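You operate a simulated robot arm through the tools that you are given. There is no shell and no other tool.

Carry out the task below with a simulated robot arm. There is one attempt and no reset: what you move stays moved.

Task
Zero the counter, set 4 m and run the winder until it stops.
Fine: turn the counter knob back to RUN; press START once.

It is judged by the outcome, as a careful person would: the job done as asked, and still so three seconds after it is handed in. It fails if anything else is knocked over, pushed out of place, dropped, spilled or broken.

Robot
A 7-joint arm with a two-finger parallel gripper, fixed in place. Base frame: the origin is on the floor under the middle of its stand, x ahead of it, y to its left, z up. Readings come in mm, degrees, newtons and seconds.
It reaches about 1372 mm from its shoulder. Its first joint turns from -149.0 to 149.0 degrees. Payload 3.43 kg.
Tool frame: the origin (TCP) lies between the finger pads and is the grasp point; the fingertips stand 30 mm ahead of it; z points along the fingers, y is the line along which they close. Largest opening 94 mm; finger width 28, thickness 10; the body of the gripper, 50 by 96 mm, starts 55 mm behind the TCP.
Orientation is told as [roll, pitch, yaw] about the base's x, y, z axes, in that order, counted from this pose: with the fingers straight down and closing along the base's y, the tool's x points along the base's -x, its y along +y and its z along -z.

Tools
- The arm moves only by the tool step_arm. Its argument "deltas" is a list of rows, each a list of 3 entries, a list of its own where there are three numbers: the finger opening in mm, from 0 to 94, then the shift along the tool's x, y, z in mm, then the turn, a rotation vector about the tool's x, y, z in degrees. In form: [[claw, [dx, dy, dz], [ax, ay, az]], ...]. A call has 1 to 20 rows; each row shifts and turns the commanded pose from where the row before left it, along the tool's axes as they then stand. Each row takes 0.2 s and may step no farther than 50 mm and 8.6 degrees from the row before; otherwise, or with a gripper value out of range, the whole call is refused. Where a pose cannot be reached the arm comes as near as it can. A force on the tool above 40 N (or 10 N above the force at the start of the call, whichever is more), or a blocked arm, ends the call early, and 0.2 s more pass. The fingers move at their own pace (about 45 mm/s each) and stop on an object; they squeeze with about 31 N. The grip force told is the motor's: it shows also when the fingers shut on nothing. Time passes only in rows, and 0.2 s behind the last, so rows that do not move let the fingers close. The reply holds the time, the measured pose of the TCP, the force on the tool along the base axes, the opening and the grip force, in the units named above and with some noise, with the torque about the TCP (base axes, N m) and any sound that the robot's microphone picked up, and new pictures: "views" is both (left out), scene, wrist or none.
- Cameras (640 x 400 px; columns grow to the right, rows downward): "scene" is fixed at [400.4, 496.5, 1655.6]; the picture's right is [0.72, 0.69, 0.00], its down [0.47, -0.49, -0.74] and it looks along [-0.51, 0.53, -0.68] (base axes); focal length 331 px, centre (320, 200). "wrist" rides on the gripper at [76, 14, -103] in the tool frame; the picture's right is [-0.18, 0.98, 0.00], its down [-0.75, -0.14, -0.64] and it looks along [-0.63, -0.12, 0.77] (tool axes); focal length 243 px, centre (320, 200). There is no depth. A picture from a camera that has moved, and an enlarged one, comes with that camera's place and axes in the base frame and with its lens.
- close_up(camera, box): a new picture of the part [left, top, right, bottom] of that camera's present view, enlarged. No time passes.
- job_done(): hands the job in; it is judged then, once.

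Places have to be worked out from the pictures, the camera data and where the tool is seen. Open the gripper and draw the arm clear of the work before you hand the job in, unless the task says otherwise.

The tools are called after "Request:" by a JSON object that holds its "name" and its "arguments". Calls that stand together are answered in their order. step_arm: Moves the arm, as the interface text tells. Its arguments: {"type":"object","properties":{"deltas":{"type":"array"},"views":{"type":"string","enum":["both","scene","wrist","none"]}},"required":["deltas"]} The other tools are called the same way: close_up (camera, box) takes an enlarged picture of a part of a camera's view; job_done () hands the job in.

At the start:

```text
clock: 0.0
ee_pos: [105.6, 981.4, 1192.6]
tool_rot: [0.0, -0.2, 0.0]
ft_force: [0.3, -0.2, -0.4]
moment: [0.01, -0.01, 0.01]
width: 93.9
grasp_force: 0.1
```

scene: 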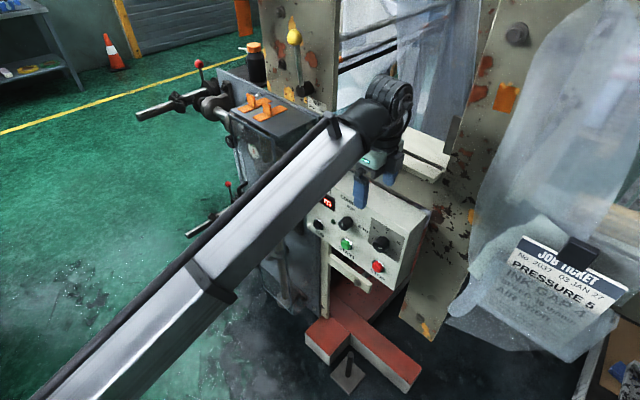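
wrist: 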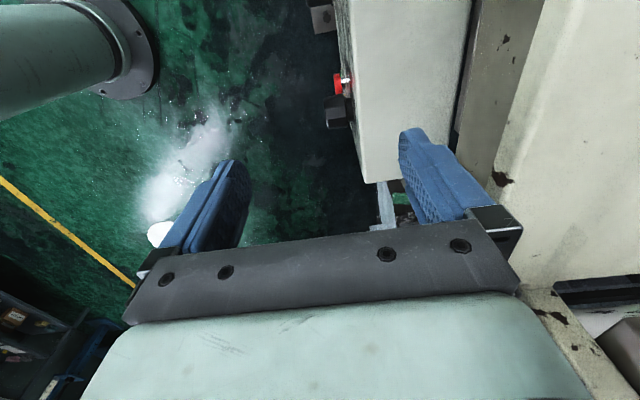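

The scene view shows a control panel with a display, knobs, and green and red buttons. I'll enlarge that area to read the labels before moving anything.

Request:
{"name": "close_up", "arguments": {"camera": "scene", "box": [290, 160, 450, 290]}}

Request:
{"name": "close_up", "arguments": {"camera": "wrist", "box": [280, 0, 480, 200]}}

Request:
{"name": "close_up", "arguments": {"camera": "scene", "box": [120, 0, 440, 200]}}

Request:
{"name": "close_up", "arguments": {"camera": "scene", "box": [480, 220, 640, 350]}}

```text
3.08 times, centred on (370, 225) of scene
camera zoom: at [400.4, 496.5, 1655.6], right [0.72, 0.69, 0.0], down [0.47, -0.49, -0.74], along [-0.51, 0.53, -0.68], focal length 1020 px, centre (166, 123)
```

zoom: 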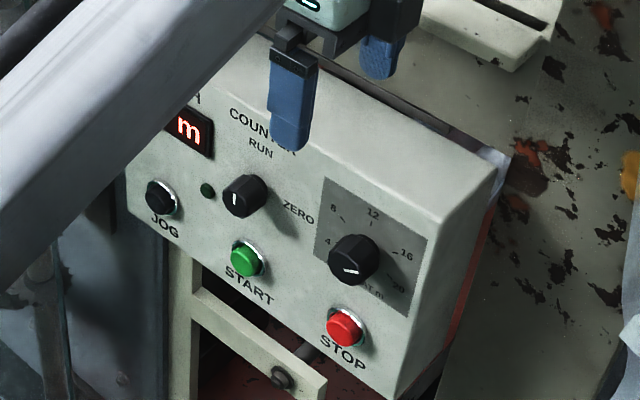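

```text
2.00 times, centred on (380, 100) of wrist
camera zoom: at [31.2, 996.1, 1294.7], right [0.18, 0.98, 0.0], down [0.75, -0.14, 0.64], along [0.63, -0.12, -0.77], focal length 485 px, centre (200, 400)
```

zoom: 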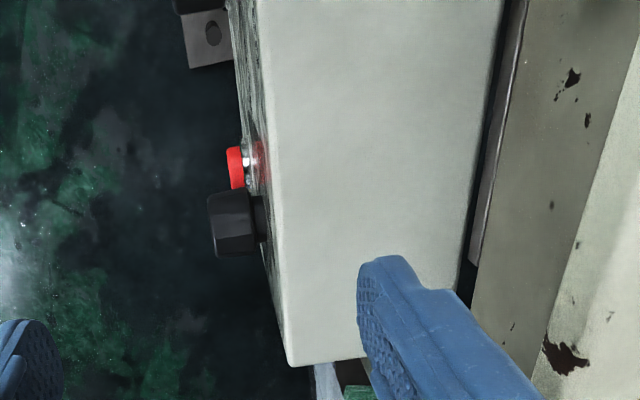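

```text
2.00 times, centred on (280, 100) of scene
camera zoom: at [400.4, 496.5, 1655.6], right [0.72, 0.69, 0.0], down [0.47, -0.49, -0.74], along [-0.51, 0.53, -0.68], focal length 663 px, centre (400, 400)
```

zoom: 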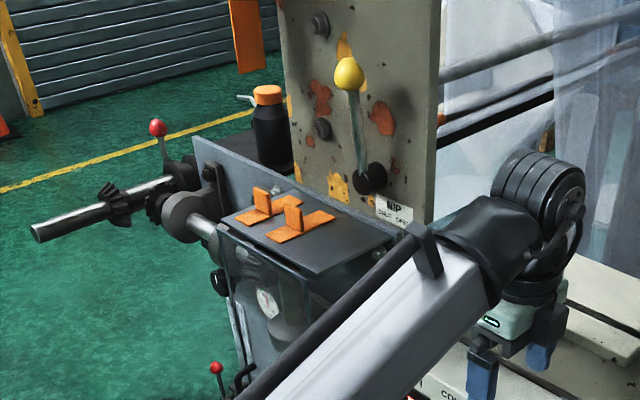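

```text
3.08 times, centred on (560, 285) of scene
camera zoom: at [400.4, 496.5, 1655.6], right [0.72, 0.69, 0.0], down [0.47, -0.49, -0.74], along [-0.51, 0.53, -0.68], focal length 1020 px, centre (-418, -62)
```

zoom: 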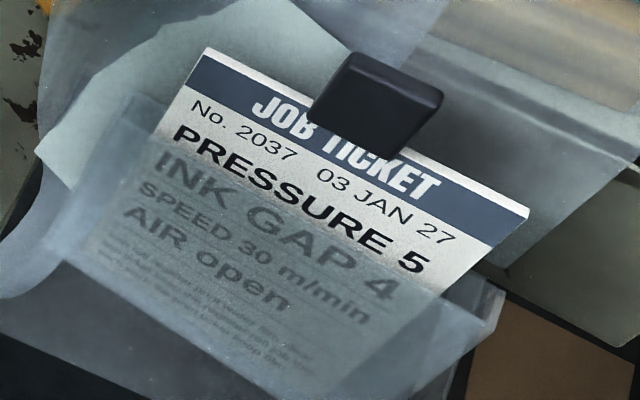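

The panel faces −y at about y≈1013. From triangulation, the COUNTER knob is near (24, 985, 1001), the SET dial near (140, 983, 1005), START near (24, 1000, 904) and STOP near (138, 1000, 900). I'll back the gripper away along −y before turning it to face the panel.

Request:
{"name": "step_arm", "arguments": {"deltas": [[94, [0, -50, 0], [0, 0, 0]], [94, [0, -50, 0], [0, 0, 0]], [94, [0, -50, 0], [0, 0, 0]], [94, [0, -50, 0], [0, 0, 0]], [94, [0, -50, 0], [0, 0, 0]], [94, [0, -40, 0], [0, 0, 0]]]}}

```text
clock: 1.4
ee_pos: [109.4, 711.1, 1151.1]
tool_rot: [1.1, -0.1, -0.1]
ft_force: [-0.9, 0.5, 0.5]
moment: [-0.03, -0.04, 0.0]
width: 93.9
grasp_force: 0.0
out of reach, approached as far as the arm can: row 4, 5, 6
camera wrist: at [34.6, 722.9, 1253.1], right [0.18, 0.98, 0.02], down [0.75, -0.15, 0.64], along [0.63, -0.1, -0.77], focal length 243 px, centre (320, 200)
```

scene: 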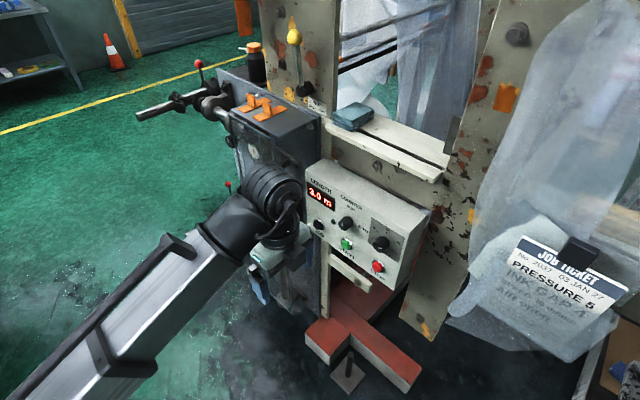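
wrist: 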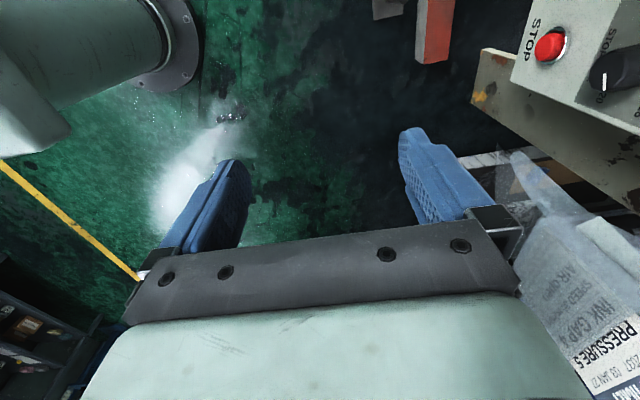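

The arm reached an inner workspace limit but moved clear, and the display is now visible. I'll enlarge the panel to read the display and the knob pointers.

Request:
{"name": "close_up", "arguments": {"camera": "scene", "box": [300, 170, 410, 285]}}

Request:
{"name": "close_up", "arguments": {"camera": "scene", "box": [330, 205, 400, 255]}}

Request:
{"name": "close_up", "arguments": {"camera": "wrist", "box": [500, 0, 640, 120]}}

Request:
{"name": "close_up", "arguments": {"camera": "scene", "box": [220, 50, 460, 200]}}

```text
3.48 times, centred on (355, 228) of scene
camera zoom: at [400.4, 496.5, 1655.6], right [0.72, 0.69, 0.0], down [0.47, -0.49, -0.74], along [-0.51, 0.53, -0.68], focal length 1153 px, centre (198, 104)
```

zoom: 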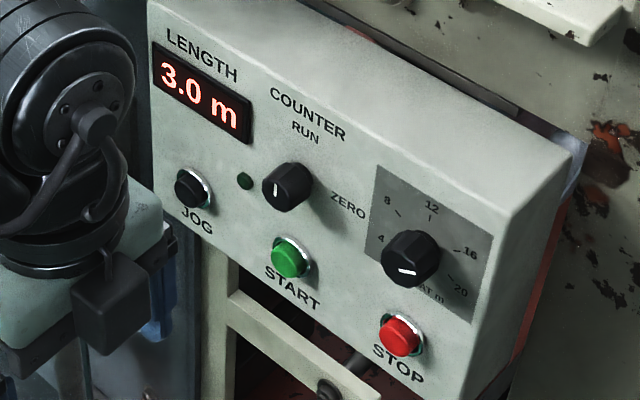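

```text
8.00 times, centred on (365, 230) of scene
camera zoom: at [400.4, 496.5, 1655.6], right [0.72, 0.69, 0.0], down [0.47, -0.49, -0.74], along [-0.51, 0.53, -0.68], focal length 2651 px, centre (-40, -40)
```

zoom: 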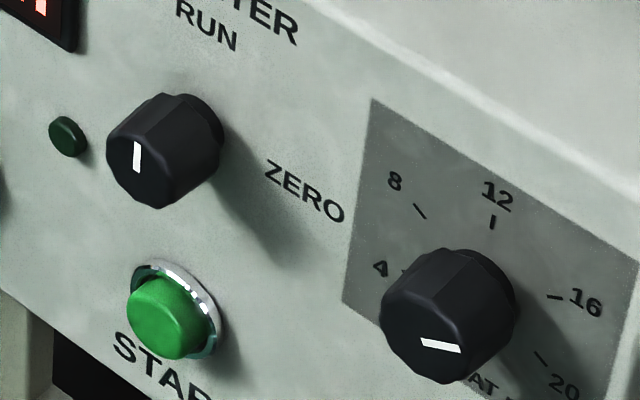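

```text
3.33 times, centred on (570, 60) of wrist
camera zoom: at [34.6, 722.9, 1253.1], right [0.18, 0.98, 0.02], down [0.75, -0.15, 0.64], along [0.63, -0.1, -0.77], focal length 809 px, centre (-513, 667)
```

zoom: 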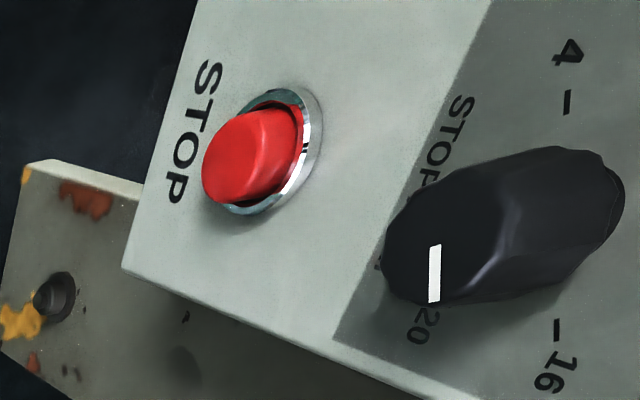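

```text
2.67 times, centred on (340, 125) of scene
camera zoom: at [400.4, 496.5, 1655.6], right [0.72, 0.69, 0.0], down [0.47, -0.49, -0.74], along [-0.51, 0.53, -0.68], focal length 884 px, centre (267, 400)
```

zoom: 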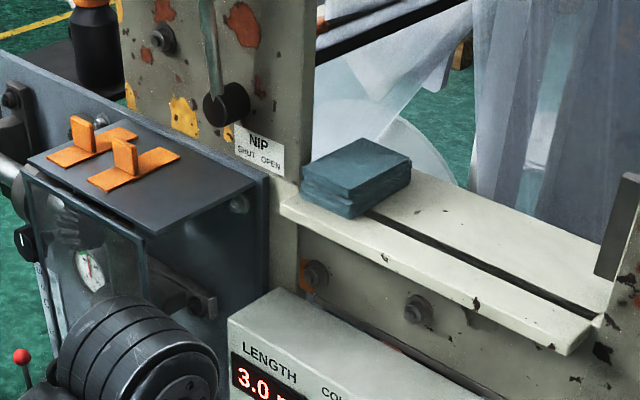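

The display reads 3.0 m, COUNTER points at RUN, and the STOP AT dial points at 16. The dial ticks are about 60° apart, so 4 m lies 180° counter-clockwise from here. I'll now tilt the tool towards +y, drifting slightly forward to stay in reach.

Request:
{"name": "step_arm", "arguments": {"deltas": [[94, [0, 30, 0], [-8, 0, 0]], [94, [0, 30, 0], [-8, 0, 0]], [94, [0, 30, 8], [-8, 0, 0]], [94, [0, 25, 12], [-8, 0, 0]], [94, [0, 20, 15], [-8, 0, 0]], [94, [0, 15, 15], [-8, 0, 0]]]}}

```text
clock: 2.8
ee_pos: [107.6, 877.7, 1149.6]
tool_rot: [48.1, 0.0, 0.0]
ft_force: [0.0, 1.1, 0.1]
moment: [-0.03, 0.02, -0.03]
width: 93.8
grasp_force: 0.1
camera wrist: at [32.9, 810.1, 1228.3], right [0.18, 0.66, 0.73], down [0.75, -0.57, 0.32], along [0.63, 0.49, -0.6], focal length 243 px, centre (320, 200)
```

scene: 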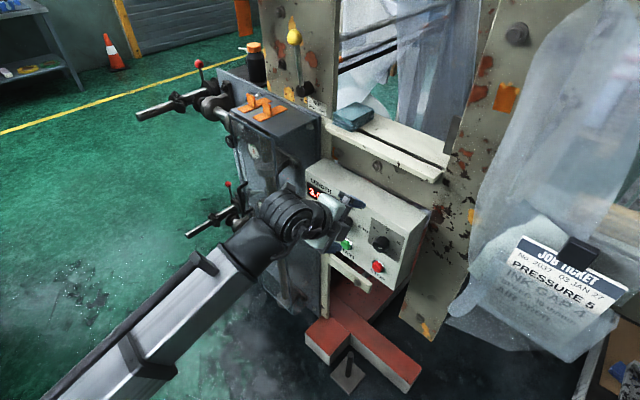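
wrist: 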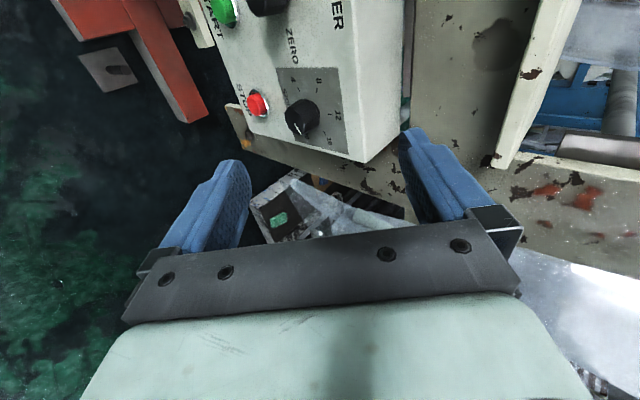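

Roll is now 48° and the tool is within reach. I'll finish turning it to face the panel square on, in place.

Request:
{"name": "step_arm", "arguments": {"deltas": [[94, [0, 0, 0], [-8.4, 0, 0]], [94, [0, 0, 0], [-8.4, 0, 0]], [94, [0, 0, 0], [-8.4, 0, 0]], [94, [0, 0, 0], [-8.4, 0, 0]], [94, [0, 0, 0], [-8.4, 0, 0]]]}}

```text
clock: 4.0
ee_pos: [108.9, 876.7, 1150.9]
tool_rot: [90.1, 0.1, 0.1]
ft_force: [-0.3, 0.3, -0.4]
moment: [-0.01, -0.02, -0.02]
width: 94.0
grasp_force: 0.0
camera wrist: at [33.1, 774.2, 1164.5], right [0.18, 0.0, 0.98], down [0.75, -0.64, -0.14], along [0.63, 0.77, -0.12], focal length 243 px, centre (320, 200)
```

scene: 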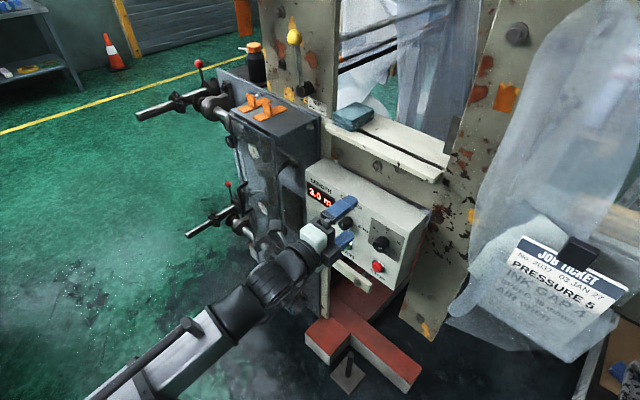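
wrist: 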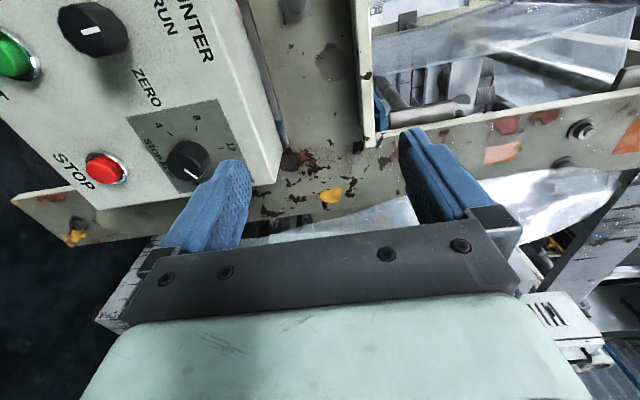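

The tool now faces the panel. I'll zoom the wrist view on the knobs to refine where they are.

Request:
{"name": "close_up", "arguments": {"camera": "wrist", "box": [0, 0, 160, 100]}}

Request:
{"name": "close_up", "arguments": {"camera": "wrist", "box": [80, 100, 240, 200]}}

```text
4.00 times, centred on (80, 50) of wrist
camera zoom: at [33.1, 774.2, 1164.5], right [0.18, 0.0, 0.98], down [0.75, -0.64, -0.14], along [0.63, 0.77, -0.12], focal length 970 px, centre (1280, 800)
```

zoom: 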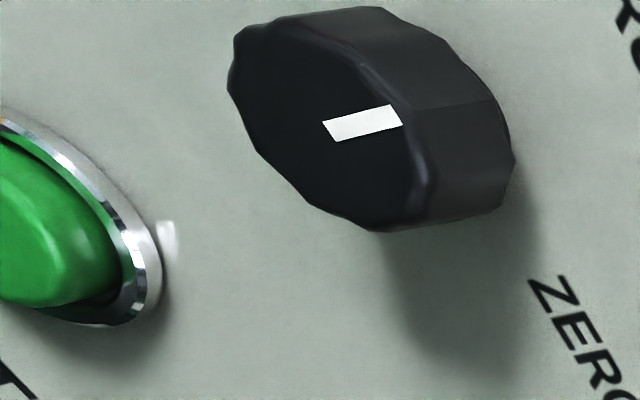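

```text
4.00 times, centred on (160, 150) of wrist
camera zoom: at [33.1, 774.2, 1164.5], right [0.18, 0.0, 0.98], down [0.75, -0.64, -0.14], along [0.63, 0.77, -0.12], focal length 970 px, centre (960, 400)
```

zoom: 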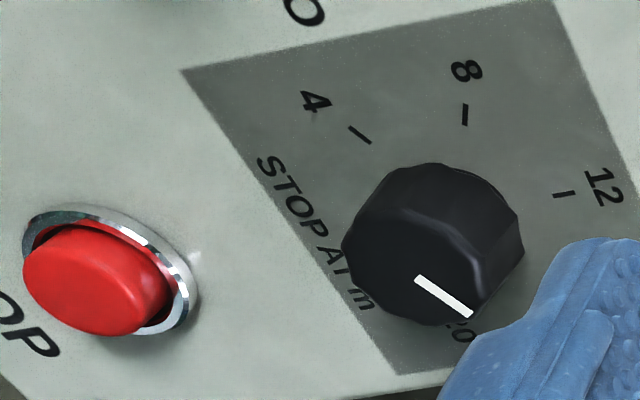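

The COUNTER knob's axis is at about (22, 1001) in x–z and the STOP AT dial's at about (136, 1001), with both knob faces near y≈977. I'll line up in front of COUNTER while still clear of it, and check that the tool can turn +90° about its axis.

Request:
{"name": "step_arm", "arguments": {"deltas": [[94, [29, -50, 0], [0, 0, 0]], [94, [29, -50, 0], [0, 0, 0]], [94, [29, -50, 0], [0, 0, 0]], [94, [0, 0, 0], [0, 0, 8.5]], [94, [0, 0, 0], [0, 0, 8.5]], [94, [0, 0, 0], [0, 0, 8.5]], [94, [0, 0, 0], [0, 0, 8.5]], [94, [0, 0, 0], [0, 0, 8.5]], [94, [0, 0, 0], [0, 0, 8.5]], [94, [0, 0, 0], [0, 0, 8.5]], [94, [0, 0, 0], [0, 0, 8.5]], [94, [0, 0, 0], [0, 0, 8.5]], [94, [0, 0, 0], [0, 0, 8.5]], [94, [0, 0, 0], [0, 0, 5]]]}}

```text
refused: row 1 steps farther than a row can; nothing moved
```

The row steps add up to more than 50 mm, so I'll split the move into shorter rows.

Request:
{"name": "step_arm", "arguments": {"deltas": [[94, [22, -38, 0], [0, 0, 0]], [94, [22, -38, 0], [0, 0, 0]], [94, [22, -38, 0], [0, 0, 0]], [94, [21, -36, 0], [0, 0, 0]], [94, [0, 0, 0], [0, 0, 8.5]], [94, [0, 0, 0], [0, 0, 8.5]], [94, [0, 0, 0], [0, 0, 8.5]], [94, [0, 0, 0], [0, 0, 8.5]], [94, [0, 0, 0], [0, 0, 8.5]], [94, [0, 0, 0], [0, 0, 8.5]], [94, [0, 0, 0], [0, 0, 8.5]], [94, [0, 0, 0], [0, 0, 8.5]], [94, [0, 0, 0], [0, 0, 8.5]], [94, [0, 0, 0], [0, 0, 8.5]], [94, [0, 0, 0], [0, 0, 5]]]}}

```text
clock: 7.2
ee_pos: [41.3, 878.4, 1011.0]
tool_rot: [-125.7, 89.9, 144.8]
ft_force: [0.2, 0.0, -0.2]
moment: [0.0, 0.01, -0.03]
width: 94.2
grasp_force: 0.0
out of reach, approached as far as the arm can: row 7, 8, 9, 11, 13, 15
camera wrist: at [59.2, 775.0, 1088.3], right [0.98, 0.01, -0.19], down [-0.14, -0.64, -0.75], along [-0.13, 0.77, -0.63], focal length 243 px, centre (320, 200)
```

scene: 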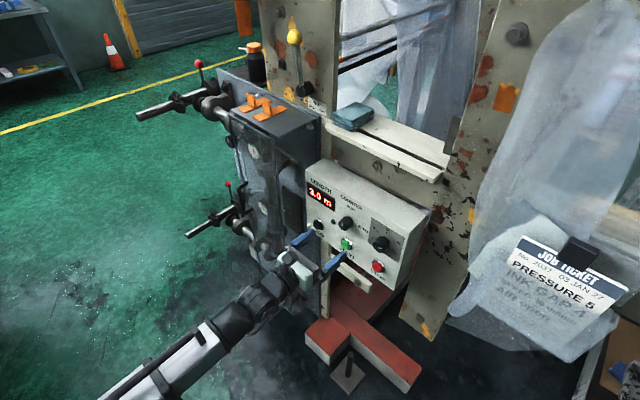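
wrist: 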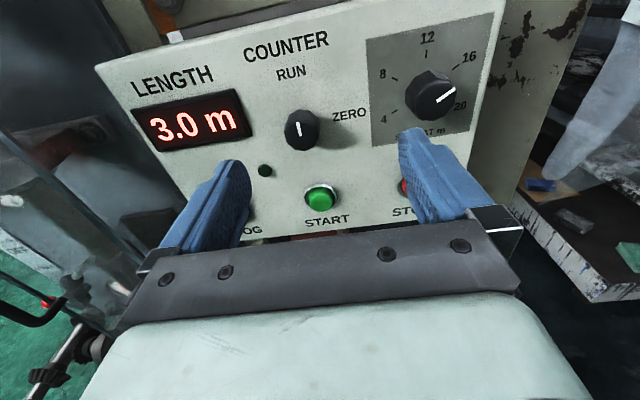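

The tool turned 90°, though the arm runs near its inner limit at y≈878. I'll move 40 mm closer and centre in front of COUNTER to see how well the position tracks.

Request:
{"name": "step_arm", "arguments": {"deltas": [[94, [-5, -10, 21], [0, 0, 0]], [94, [-5, -9, 21], [0, 0, 0]], [94, [0, 0, 0], [0, 0, 0]]], "views": "wrist"}}

```text
clock: 8.0
ee_pos: [37.2, 912.0, 1002.7]
tool_rot: [178.4, 89.6, 89.0]
ft_force: [0.0, 0.9, -0.8]
moment: [-0.01, -0.01, -0.01]
width: 94.1
grasp_force: 0.1
out of reach, approached as far as the arm can: row 1, 2
camera wrist: at [54.4, 808.3, 1078.8], right [0.98, 0.01, -0.18], down [-0.13, -0.64, -0.76], along [-0.13, 0.77, -0.63], focal length 243 px, centre (320, 200)
```

wrist: 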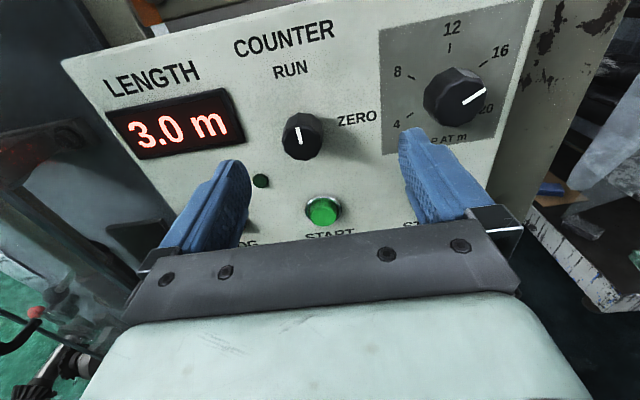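

Tracking is still short in x (37 against 22). I'll move a bit farther forward and −x to see whether the limit loosens nearer the panel.

Request:
{"name": "step_arm", "arguments": {"deltas": [[94, [0, 0, 18], [0, 0, 0]], [94, [0, -8, 0], [0, 0, 0]], [94, [-1, -8, 0], [0, 0, 0]], [94, [0, 0, 0], [0, 0, 0]]], "views": "wrist"}}

```text
clock: 9.0
ee_pos: [33.2, 917.5, 1005.1]
tool_rot: [178.7, 89.5, 88.7]
ft_force: [-1.0, -0.6, -0.1]
moment: [-0.02, 0.01, 0.0]
width: 93.8
grasp_force: 0.1
out of reach, approached as far as the arm can: row 1, 2, 3
camera wrist: at [48.1, 813.9, 1080.1], right [0.98, 0.0, -0.18], down [-0.14, -0.64, -0.76], along [-0.12, 0.77, -0.62], focal length 243 px, centre (320, 200)
```

wrist: 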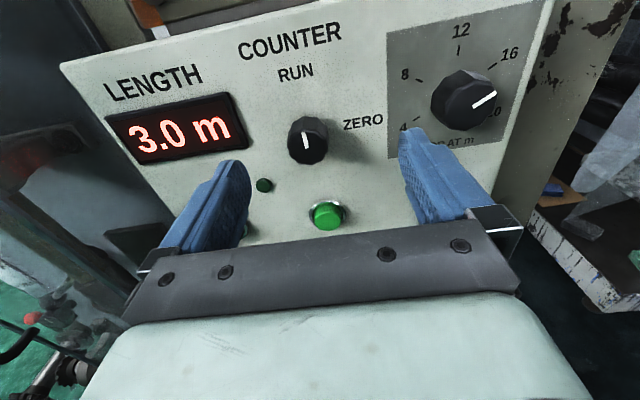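

A joint limit seems to bind at the +90° wrist angle. I'll rotate back towards 0° while keeping this standoff and see whether tracking frees up.

Request:
{"name": "step_arm", "arguments": {"deltas": [[94, [0, 0, 0], [0, 0, -8.5]], [94, [0, 0, 0], [0, 0, -8.5]], [94, [0, 0, 0], [0, 0, -8.5]], [94, [0, 0, 0], [0, 0, -8.5]], [94, [0, 0, 0], [0, 0, -8.5]], [94, [0, 0, 0], [0, 0, 0]]], "views": "none"}}

Request:
{"name": "step_arm", "arguments": {"deltas": [[94, [0, 0, 0], [0, 0, -8.5]], [94, [0, 0, 0], [0, 0, -8.5]], [94, [0, 0, 0], [0, 0, -8.5]], [94, [0, 0, 0], [0, 0, -8.5]], [94, [0, 0, 0], [0, 0, -8.5]], [94, [0, 0, 0], [0, 0, -5]], [94, [0, 0, 0], [0, 0, 0]]]}}

```text
clock: 10.4
ee_pos: [29.9, 917.5, 1004.7]
tool_rot: [89.9, 47.4, 0.0]
ft_force: [-0.4, 0.6, 0.6]
moment: [0.01, 0.01, -0.01]
width: 94.3
grasp_force: 0.1
```

```text
clock: 12.0
ee_pos: [31.7, 917.0, 1003.7]
tool_rot: [90.0, -0.1, 0.1]
ft_force: [0.0, 0.0, 0.7]
moment: [-0.01, 0.01, 0.03]
width: 94.0
grasp_force: 0.1
camera wrist: at [-43.2, 814.9, 1017.8], right [0.18, 0.0, 0.98], down [0.75, -0.64, -0.14], along [0.63, 0.77, -0.12], focal length 243 px, centre (320, 200)
```

scene: 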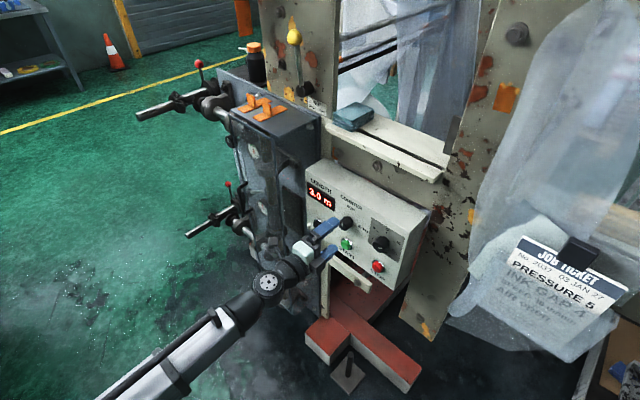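
wrist: 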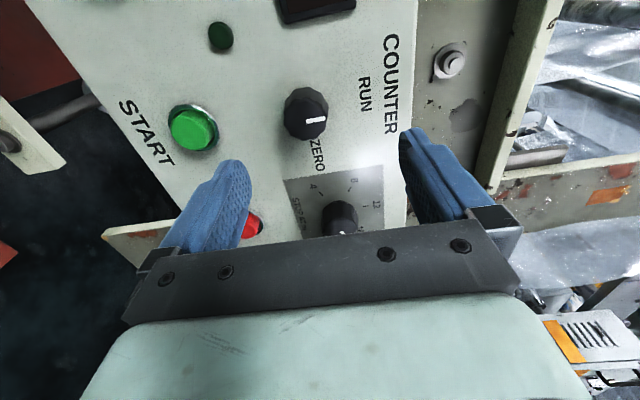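

Tracking is clean between 0° and 47°. I'll test the negative direction (0° to −90°) here in free space to find out how much turn range there is.

Request:
{"name": "step_arm", "arguments": {"deltas": [[94, [0, 0, 0], [0, 0, -8.5]], [94, [0, 0, 0], [0, 0, -8.5]], [94, [0, 0, 0], [0, 0, -8.5]], [94, [0, 0, 0], [0, 0, -8.5]], [94, [0, 0, 0], [0, 0, -8.5]], [94, [0, 0, 0], [0, 0, -8.5]], [94, [0, 0, 0], [0, 0, -8.5]], [94, [0, 0, 0], [0, 0, -8.5]], [94, [0, 0, 0], [0, 0, -8.5]], [94, [0, 0, 0], [0, 0, -8.5]], [94, [0, 0, 0], [0, 0, 0]]]}}

```text
clock: 14.4
ee_pos: [30.8, 916.5, 1005.0]
tool_rot: [90.4, -85.2, -0.4]
ft_force: [-0.5, -0.3, 0.3]
moment: [0.01, -0.02, -0.01]
width: 94.0
grasp_force: 0.2
camera wrist: at [12.4, 814.7, 929.5], right [-0.96, 0.0, 0.27], down [0.2, -0.64, 0.74], along [0.17, 0.77, 0.62], focal length 243 px, centre (320, 200)
```

scene: 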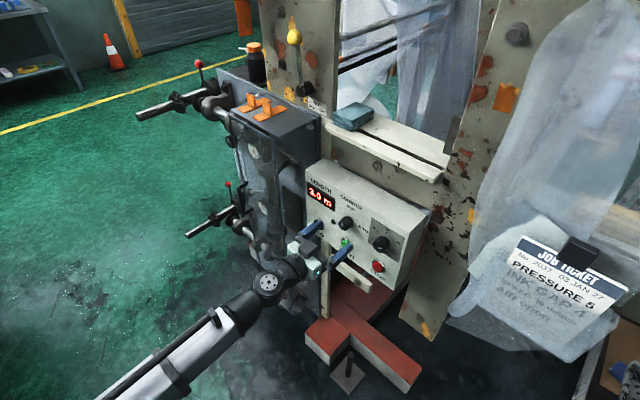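
wrist: 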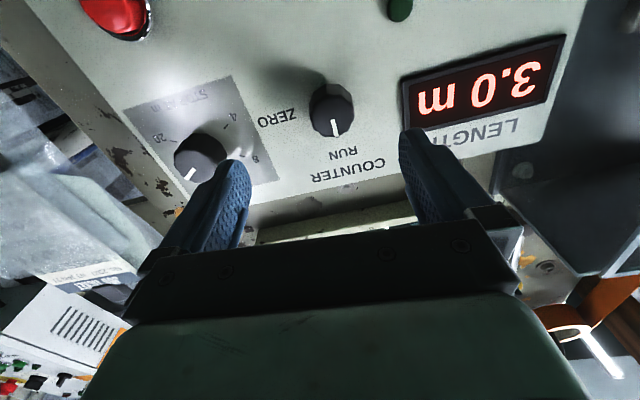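

The range from −85° to about +50° is free, so I'll grip COUNTER at −85° and turn +90° from there. First I'll refine the knob's location from this view.

Request:
{"name": "close_up", "arguments": {"camera": "wrist", "box": [280, 60, 400, 160]}}

Request:
{"name": "close_up", "arguments": {"camera": "scene", "box": [280, 190, 400, 270]}}

```text
4.00 times, centred on (340, 110) of wrist
camera zoom: at [12.4, 814.7, 929.5], right [-0.96, 0.0, 0.27], down [0.2, -0.64, 0.74], along [0.17, 0.77, 0.62], focal length 970 px, centre (240, 560)
```

zoom: 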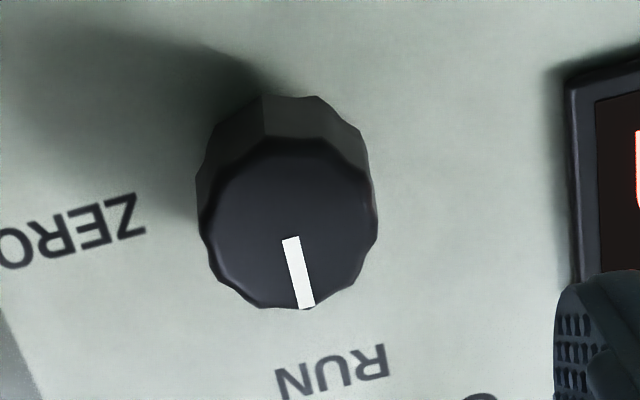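

```text
5.00 times, centred on (340, 230) of scene
camera zoom: at [400.4, 496.5, 1655.6], right [0.72, 0.69, 0.0], down [0.47, -0.49, -0.74], along [-0.51, 0.53, -0.68], focal length 1657 px, centre (220, 50)
```

zoom: 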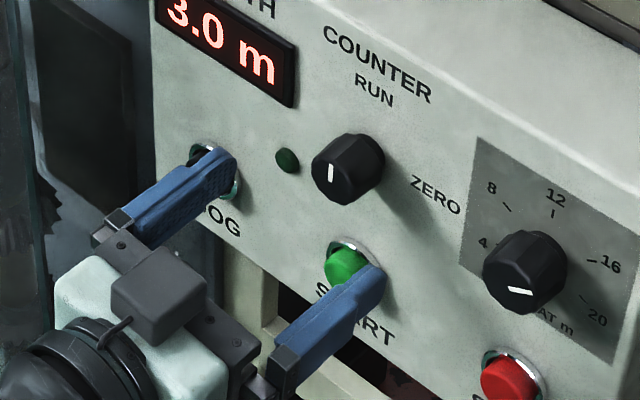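

Combining the views puts the COUNTER knob axis at about (20.5, 994), its face near y≈980, and its diameter at about 31 mm. I'll centre on it, partly close to 60 mm, and move in until the tips are just short of the face.

Request:
{"name": "step_arm", "arguments": {"deltas": [[60, [12.3, 9, 0], [0, 0, 0]], [60, [0, 0, 15], [0, 0, 0]], [60, [0, 0, 10], [0, 0, 0]], [60, [0, 0, 0], [0, 0, 0]]]}}

```text
clock: 15.4
ee_pos: [21.6, 943.5, 993.4]
tool_rot: [90.1, -85.0, -0.1]
ft_force: [-0.1, 0.9, -0.4]
moment: [-0.02, 0.01, 0.02]
width: 60.1
grasp_force: 0.1
camera wrist: at [2.4, 840.0, 919.2], right [-0.96, 0.0, 0.27], down [0.21, -0.64, 0.74], along [0.17, 0.77, 0.62], focal length 243 px, centre (320, 200)
```

scene: 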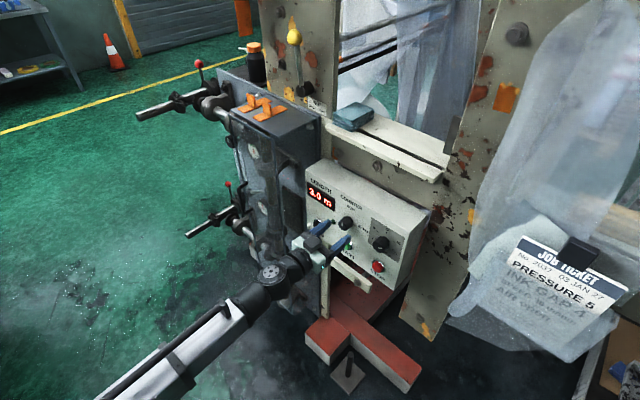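
wrist: 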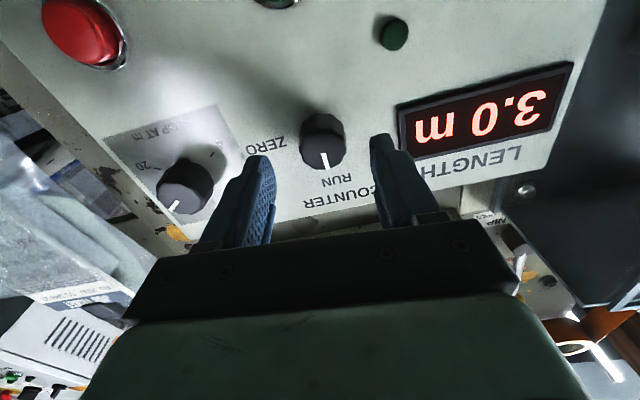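

The knob is centred between the fingers to within about 3 mm. I'll slide in about 26 mm so the pads straddle it.

Request:
{"name": "step_arm", "arguments": {"deltas": [[60, [2, 0, 9], [0, 0, 0]], [60, [0, 0, 9], [0, 0, 0]], [60, [0, 0, 8], [0, 0, 0]], [60, [0, 0, 0], [0, 0, 0]]]}}

```text
clock: 16.4
ee_pos: [20.6, 968.9, 992.0]
tool_rot: [90.2, -84.9, -0.1]
ft_force: [0.1, 0.4, 0.6]
moment: [0.01, 0.01, -0.04]
width: 59.9
grasp_force: 0.0
camera wrist: at [2.3, 865.9, 916.2], right [-0.96, 0.0, 0.27], down [0.21, -0.64, 0.74], along [0.17, 0.77, 0.62], focal length 243 px, centre (320, 200)
```

scene: 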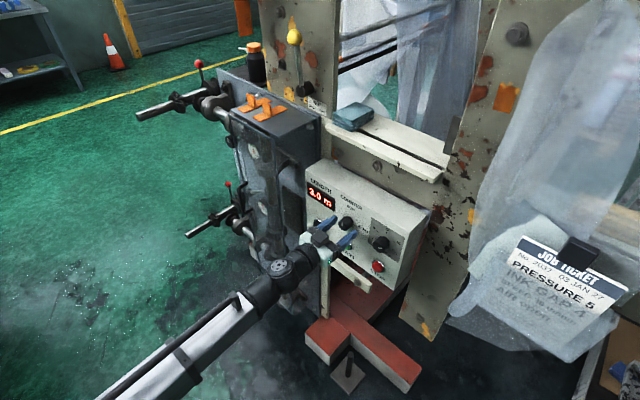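
wrist: 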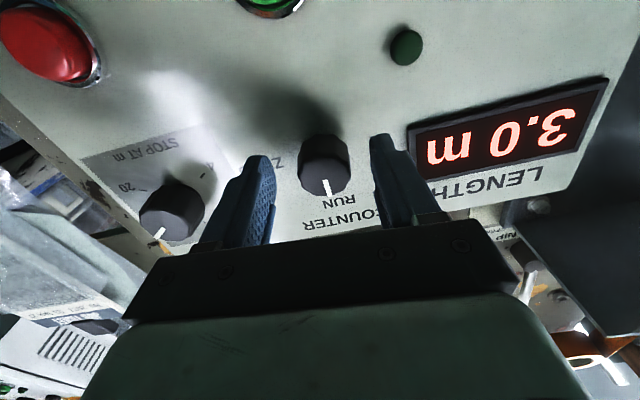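

The knob face sits about 11 mm ahead of the TCP, with clearance on both sides. I'll go 4 mm deeper and close on the knob.

Request:
{"name": "step_arm", "arguments": {"deltas": [[60, [0, 0, 4], [0, 0, 0]], [20, [0, 0, 0], [0, 0, 0]], [20, [0, 0, 0], [0, 0, 0]], [20, [0, 0, 0], [0, 0, 0]], [20, [0, 0, 0], [0, 0, 0]]]}}

```text
clock: 17.6
ee_pos: [20.3, 973.0, 991.3]
tool_rot: [89.8, -85.0, 0.4]
ft_force: [-15.5, 3.7, 4.8]
moment: [-0.07, 0.03, 0.69]
width: 33.1
grasp_force: 45.3
camera wrist: at [0.9, 869.5, 916.1], right [-0.96, 0.0, 0.27], down [0.21, -0.64, 0.74], along [0.17, 0.77, 0.62], focal length 243 px, centre (320, 200)
```

scene: 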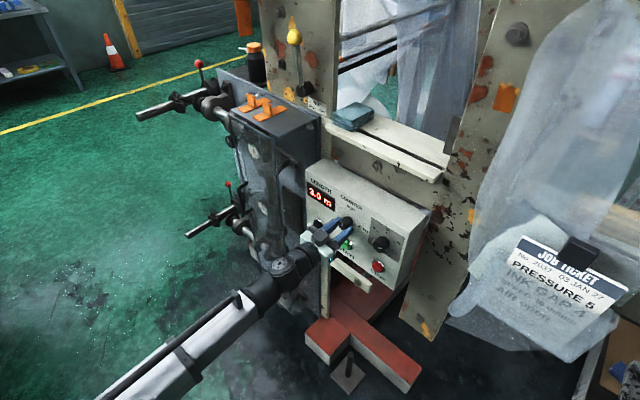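
wrist: 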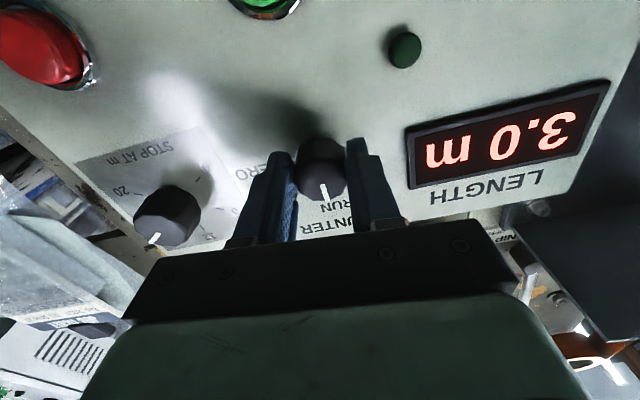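

I have the knob at 33 mm width, with about 15 N of side load along −x. I'll ease the tool 1 mm that way to relieve the load before turning.

Request:
{"name": "step_arm", "arguments": {"deltas": [[20, [0, 1, 0], [0, 0, 0]], [20, [0, 0, 0], [0, 0, 0]]], "views": "none"}}

```text
clock: 18.2
ee_pos: [19.3, 972.6, 989.3]
tool_rot: [90.3, -85.0, -0.3]
ft_force: [-12.6, 6.6, 7.0]
moment: [-0.22, 0.04, 0.69]
width: 33.2
grasp_force: 45.2
```

Moving −x eased the load, at about 3 N per mm. I'll shift another 3 mm that way and slightly up.

Request:
{"name": "step_arm", "arguments": {"deltas": [[20, [-1, 2, 0], [0, 0, 0]], [20, [-1, 2, 0], [0, 0, 0]], [20, [0, 0, 0], [0, 0, 0]]], "views": "none"}}

```text
clock: 19.0
ee_pos: [18.5, 972.5, 990.4]
tool_rot: [89.1, -84.9, 0.6]
ft_force: [15.0, -3.9, -25.8]
moment: [-0.7, 0.2, -0.61]
width: 33.0
grasp_force: 45.1
```

I overcorrected: the signs flipped to +15 N in x and −26 N in z. I'll back off by about 1.6 mm in z and 2 mm in x.

Request:
{"name": "step_arm", "arguments": {"deltas": [[20, [1.5, -2, 0], [0, 0, 0]], [20, [0, 0, 0], [0, 0, 0]]], "views": "none"}}

```text
clock: 19.6
ee_pos: [18.6, 972.7, 991.2]
tool_rot: [90.1, -84.9, -0.1]
ft_force: [15.8, -9.7, -19.1]
moment: [-0.26, 0.38, -0.77]
width: 33.1
grasp_force: 45.0
```

Friction in the grip gives some hysteresis. I'll nudge a little more in the direction that relieves both forces.

Request:
{"name": "step_arm", "arguments": {"deltas": [[20, [1.5, -1.5, 0], [0, 0, 0]], [20, [0, 0, 0], [0, 0, 0]]], "views": "none"}}

```text
clock: 20.2
ee_pos: [18.9, 971.7, 991.2]
tool_rot: [91.0, -84.9, -1.0]
ft_force: [8.5, -5.6, 3.3]
moment: [-0.04, 0.35, -0.13]
width: 32.8
grasp_force: 44.6
```

The loads are now small, so I'll start turning the knob clockwise (+z of the tool) in a first chunk and watch the torque.

Request:
{"name": "step_arm", "arguments": {"deltas": [[20, [0, 0, 0], [0, 0, 5]], [20, [0, 0, 0], [0, 0, 5]], [20, [0, 0, 0], [0, 0, 5]], [20, [0, 0, 0], [0, 0, 5]], [20, [0, 0, 0], [0, 0, 0]]]}}

```text
clock: 21.4
ee_pos: [18.1, 971.5, 991.0]
tool_rot: [90.2, -65.0, -0.1]
ft_force: [-6.7, 4.3, 29.3]
moment: [0.3, -0.07, 0.33]
width: 32.9
grasp_force: 44.9
camera wrist: at [-25.2, 869.5, 927.7], right [-0.81, 0.0, 0.58], down [0.45, -0.64, 0.62], along [0.37, 0.77, 0.52], focal length 243 px, centre (320, 200)
```

scene: 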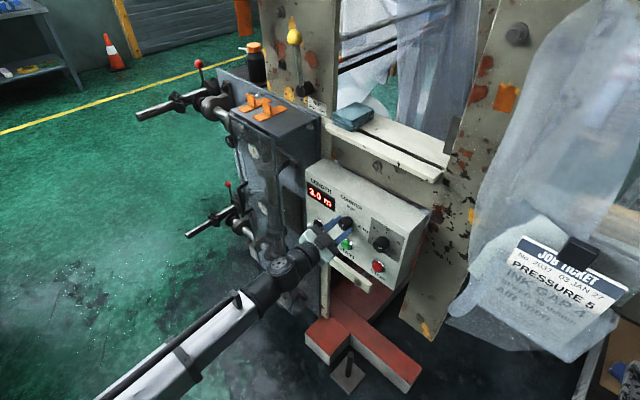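
wrist: 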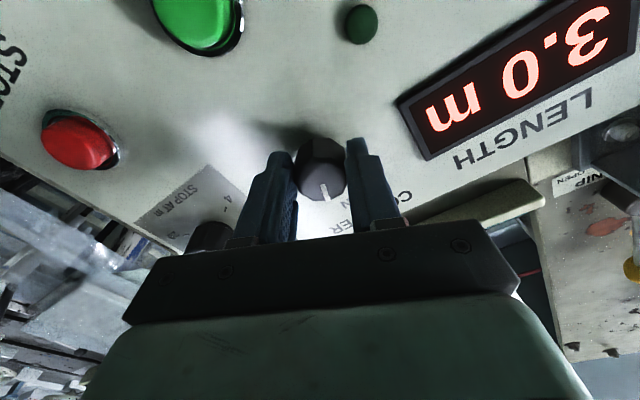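

The pointer is turning with the gripper, but there is a 29 N upward load on the tool. I'll relieve that by about 1 mm and continue turning.

Request:
{"name": "step_arm", "arguments": {"deltas": [[20, [-0.8, 0.8, 0], [0, 0, 0]], [20, [0, 0, 0], [0, 0, 5]], [20, [0, 0, 0], [0, 0, 5]], [20, [0, 0, 0], [0, 0, 5]], [20, [0, 0, 0], [0, 0, 0]]], "views": "wrist"}}

```text
clock: 22.6
ee_pos: [18.1, 972.4, 991.5]
tool_rot: [90.0, -50.0, 0.2]
ft_force: [-25.4, 15.2, 24.7]
moment: [0.79, -0.17, 0.63]
width: 32.5
grasp_force: 44.8
camera wrist: at [-40.9, 869.2, 942.0], right [-0.63, 0.0, 0.77], down [0.6, -0.64, 0.49], along [0.49, 0.77, 0.41], focal length 243 px, centre (320, 200)
```

wrist: 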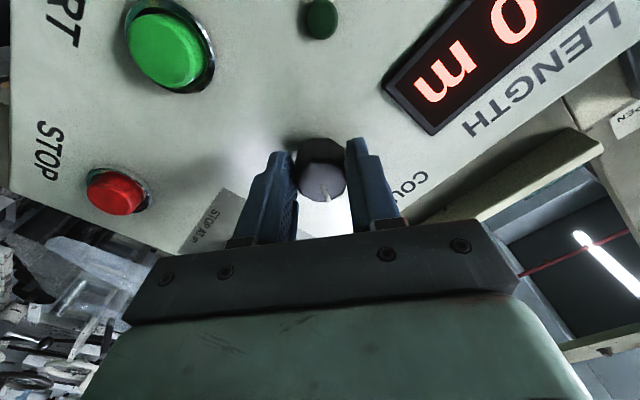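

The load pattern fits the knob's axis being about 3 mm above my TCP, at (20.5, 994) as first estimated. I'll correct for that and turn about the true axis from here.

Request:
{"name": "step_arm", "arguments": {"deltas": [[20, [0.4, 1.1, 0.5], [0, 0, 0]], [20, [-0.12, 0.27, 0], [0, 0, 5]], [20, [-0.12, 0.27, 0], [0, 0, 5]], [20, [-0.12, 0.27, 0], [0, 0, 5]], [20, [0, 0, 0], [0, 0, 0]]], "views": "wrist"}}

```text
clock: 23.8
ee_pos: [15.8, 972.8, 991.4]
tool_rot: [89.9, -34.9, 0.2]
ft_force: [-29.2, -2.7, 16.3]
moment: [1.06, -0.12, -0.16]
width: 32.5
grasp_force: 45.3
camera wrist: at [-52.6, 869.1, 960.1], right [-0.41, 0.0, 0.91], down [0.7, -0.64, 0.32], along [0.58, 0.77, 0.27], focal length 243 px, centre (320, 200)
```

wrist: 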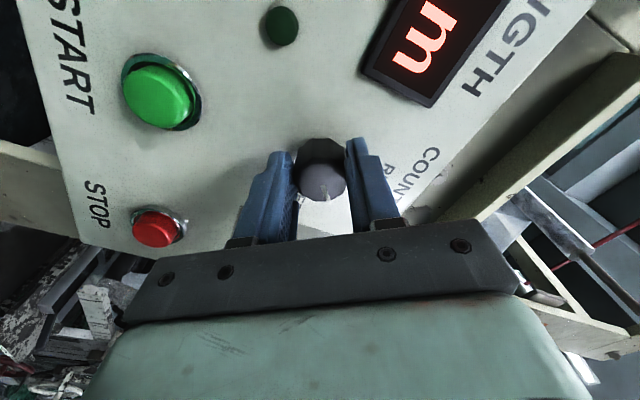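

There's still about 30 N pushing towards −x, so the axis offset is larger than I assumed. I'll shift the tool the way the force points and check.

Request:
{"name": "step_arm", "arguments": {"deltas": [[20, [0.6, 1.3, 0], [0, 0, 0]], [20, [0.6, 1.3, 0], [0, 0, 0]], [20, [0, 0, 0], [0, 0, 0]]], "views": "none"}}

```text
clock: 24.6
ee_pos: [17.0, 972.0, 992.5]
tool_rot: [89.9, -35.0, 0.1]
ft_force: [-7.7, -17.0, -14.0]
moment: [-0.95, 0.04, 1.16]
width: 32.3
grasp_force: 45.0
```

The load is now moderate and well spread. The compensation needed implies an axis offset of about 6.5 mm along the tool's x, so I'll continue turning with that correction per step.

Request:
{"name": "step_arm", "arguments": {"deltas": [[20, [0.6, -0.2, -0.5], [0, 0, 0]], [20, [0, 0.55, 0], [0, 0, 5]], [20, [0, 0.55, 0], [0, 0, 5]], [20, [0, 0.55, 0], [0, 0, 5]], [20, [0, 0, 0], [0, 0, 0]]], "views": "wrist"}}

```text
clock: 26.0
ee_pos: [15.4, 972.5, 994.6]
tool_rot: [90.0, -19.9, -0.1]
ft_force: [3.5, 0.2, -1.0]
moment: [-0.26, 0.01, 0.54]
width: 32.6
grasp_force: 44.6
stopped in row 5: the force on the tool passed its limit at 40 N (the readings are from after the stop); the commanded pose is now the measured one
camera wrist: at [-59.8, 869.6, 981.0], right [-0.16, 0.0, 0.99], down [0.75, -0.64, 0.12], along [0.64, 0.77, 0.1], focal length 243 px, centre (320, 200)
```

wrist: 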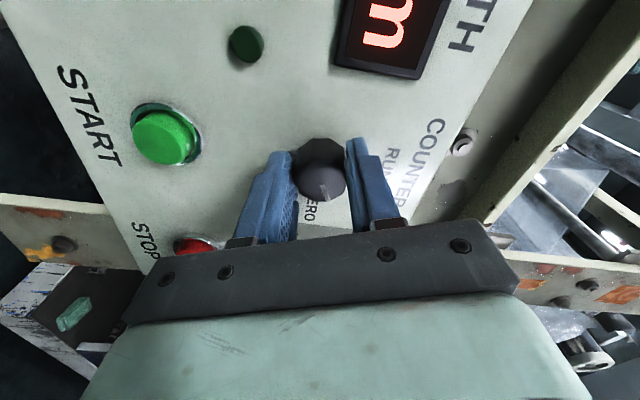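

The force limit re-zeroed the command at the measured pose and the load is now near zero, with the knob 65° round. I'll continue the turn in smaller chunks.

Request:
{"name": "step_arm", "arguments": {"deltas": [[20, [0, 0.3, 0], [0, 0, 5]], [20, [0, 0.3, 0], [0, 0, 5]], [20, [0, 0, 0], [0, 0, 0]]], "views": "none"}}

```text
clock: 26.8
ee_pos: [15.4, 972.3, 994.2]
tool_rot: [90.1, -9.8, -0.2]
ft_force: [3.5, -1.4, 2.1]
moment: [0.0, -0.03, 0.26]
width: 32.5
grasp_force: 45.1
```

Forces are low with the knob 75° round. I'll carry on the remaining 15°.

Request:
{"name": "step_arm", "arguments": {"deltas": [[20, [0, 0.2, 0], [0, 0, 5]], [20, [0, 0.2, 0], [0, 0, 5]], [20, [0, 0, 0], [0, 0, 5]], [20, [0, 0, 0], [0, 0, 0]]]}}

```text
clock: 27.8
ee_pos: [14.9, 972.0, 995.7]
tool_rot: [90.0, 5.1, -0.3]
ft_force: [0.5, 1.4, 12.3]
moment: [0.35, -0.04, -0.46]
width: 32.4
grasp_force: 45.4
camera wrist: at [-58.2, 869.6, 1016.4], right [0.27, 0.0, 0.96], down [0.74, -0.64, -0.21], along [0.62, 0.77, -0.17], focal length 243 px, centre (320, 200)
```

scene: 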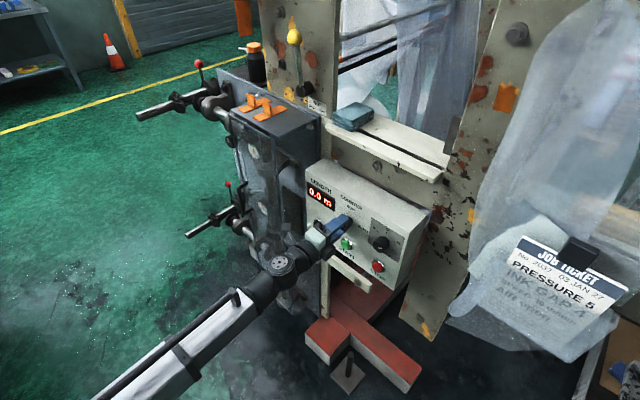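
wrist: 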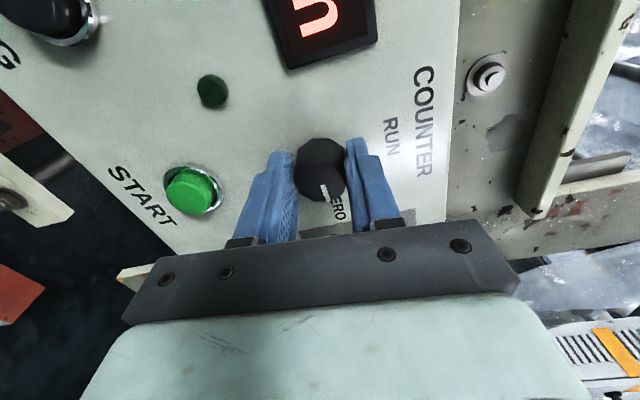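

The display seems to read 0.0 m now, so I'll zoom in to confirm it.

Request:
{"name": "close_up", "arguments": {"camera": "scene", "box": [295, 170, 405, 250]}}

```text
5.00 times, centred on (350, 210) of scene
camera zoom: at [400.4, 496.5, 1655.6], right [0.72, 0.69, 0.0], down [0.47, -0.49, -0.74], along [-0.51, 0.53, -0.68], focal length 1657 px, centre (170, 150)
```

zoom: 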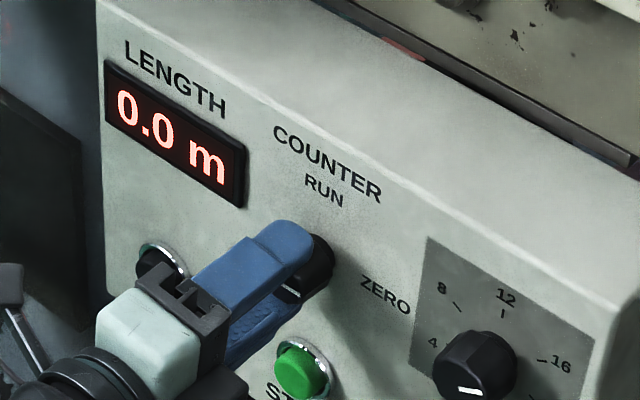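

The counter shows 0.0 m. I'll now turn the knob back counter-clockwise towards RUN in small steps, mirroring the offsets I used on the way out.

Request:
{"name": "step_arm", "arguments": {"deltas": [[20, [0, 0.2, 0], [0, 0, -5]], [20, [0, 0, 0], [0, 0, -5]], [20, [0, -0.2, 0], [0, 0, -5]], [20, [0, -0.3, 0], [0, 0, -5]], [20, [0, 0, 0], [0, 0, 0]]], "views": "none"}}

```text
clock: 29.0
ee_pos: [15.2, 971.3, 993.4]
tool_rot: [89.9, -14.9, 0.0]
ft_force: [5.2, -0.2, -0.7]
moment: [-0.02, -0.02, 0.1]
width: 32.5
grasp_force: 44.5
```

The forces are near zero, so I'll continue back in 5° steps.

Request:
{"name": "step_arm", "arguments": {"deltas": [[20, [0, -0.4, 0], [0, 0, -5]], [20, [0, -0.4, 0], [0, 0, -5]], [20, [0, -0.4, 0], [0, 0, -5]], [20, [0, -0.4, 0], [0, 0, -5]], [20, [0, 0, 0], [0, 0, 0]]], "views": "none"}}

```text
clock: 30.2
ee_pos: [15.6, 973.0, 992.3]
tool_rot: [89.9, -35.0, -0.1]
ft_force: [2.1, -6.9, -11.4]
moment: [0.02, 0.06, -0.73]
width: 32.7
grasp_force: 44.5
```

Loads are still low at −35°, and I'll keep turning back.

Request:
{"name": "step_arm", "arguments": {"deltas": [[20, [0.2, -0.6, 0], [0, 0, -5]], [20, [0.1, -0.5, 0], [0, 0, -5]], [20, [0.1, -0.5, 0], [0, 0, -5]], [20, [0, -0.5, 0], [0, 0, -5]], [20, [0, 0, 0], [0, 0, 0]]], "views": "none"}}

```text
clock: 31.4
ee_pos: [17.2, 971.4, 991.0]
tool_rot: [89.9, -55.0, -0.3]
ft_force: [7.4, -11.3, -9.4]
moment: [-0.24, 0.08, -0.26]
width: 32.4
grasp_force: 45.0
```

About 30° is left to RUN, with forces still low, so I'll continue.

Request:
{"name": "step_arm", "arguments": {"deltas": [[20, [0.2, -0.6, 0], [0, 0, -5]], [20, [0.1, -0.6, 0], [0, 0, -5]], [20, [0.1, -0.5, 0], [0, 0, -5]], [20, [0, -0.5, 0], [0, 0, -5]], [20, [0, 0, 0], [0, 0, 0]]], "views": "wrist"}}

```text
clock: 32.6
ee_pos: [17.6, 972.5, 990.1]
tool_rot: [90.1, -75.0, -0.4]
ft_force: [5.0, 0.5, 5.4]
moment: [0.37, 0.03, -0.38]
width: 32.6
grasp_force: 45.3
camera wrist: at [-13.6, 869.5, 920.3], right [-0.9, 0.0, 0.43], down [0.33, -0.64, 0.69], along [0.28, 0.77, 0.58], focal length 243 px, centre (320, 200)
```

wrist: 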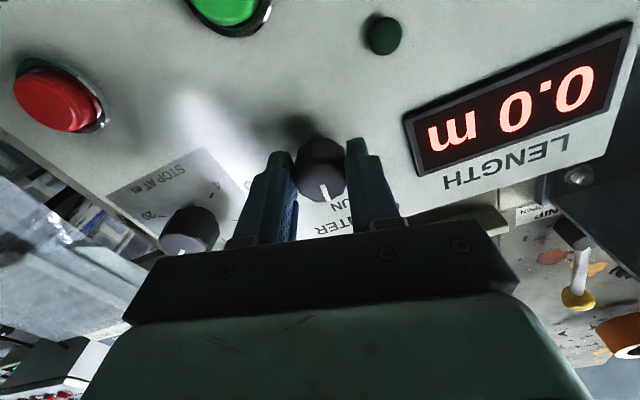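

Ten degrees remain to the original RUN angle (−85°), which I'll turn now and then check the pointer.

Request:
{"name": "step_arm", "arguments": {"deltas": [[20, [0, -0.4, 0], [0, 0, -5]], [20, [0, -0.4, 0], [0, 0, -5]], [20, [0, 0, 0], [0, 0, -0.5]], [20, [0, 0, 0], [0, 0, 0]]], "views": "wrist"}}

Request:
{"name": "close_up", "arguments": {"camera": "wrist", "box": [260, 110, 400, 210]}}

```text
clock: 33.6
ee_pos: [20.0, 973.4, 989.6]
tool_rot: [90.1, -85.4, -0.3]
ft_force: [10.9, 8.5, 8.0]
moment: [-0.07, 0.74, -0.14]
width: 33.0
grasp_force: 45.4
camera wrist: at [0.3, 869.3, 914.5], right [-0.96, 0.0, 0.26], down [0.2, -0.64, 0.74], along [0.17, 0.77, 0.62], focal length 243 px, centre (320, 200)
```

wrist: 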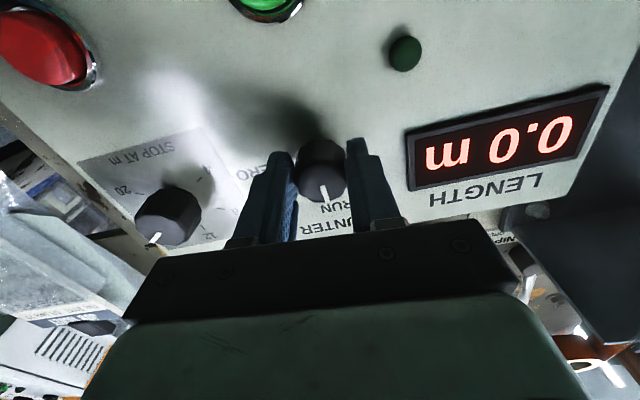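

```text
4.00 times, centred on (330, 160) of wrist
camera zoom: at [0.3, 869.3, 914.5], right [-0.96, 0.0, 0.26], down [0.2, -0.64, 0.74], along [0.17, 0.77, 0.62], focal length 970 px, centre (280, 360)
```

zoom: 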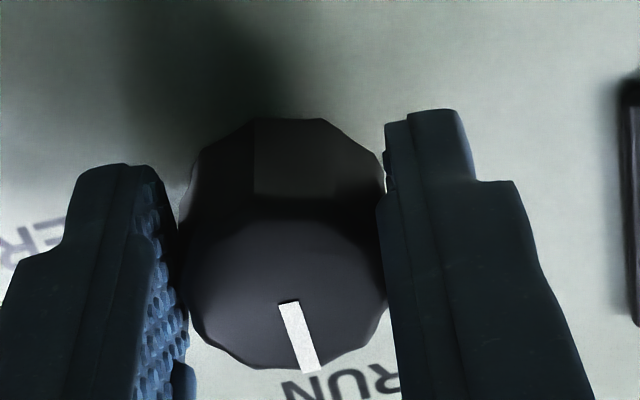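

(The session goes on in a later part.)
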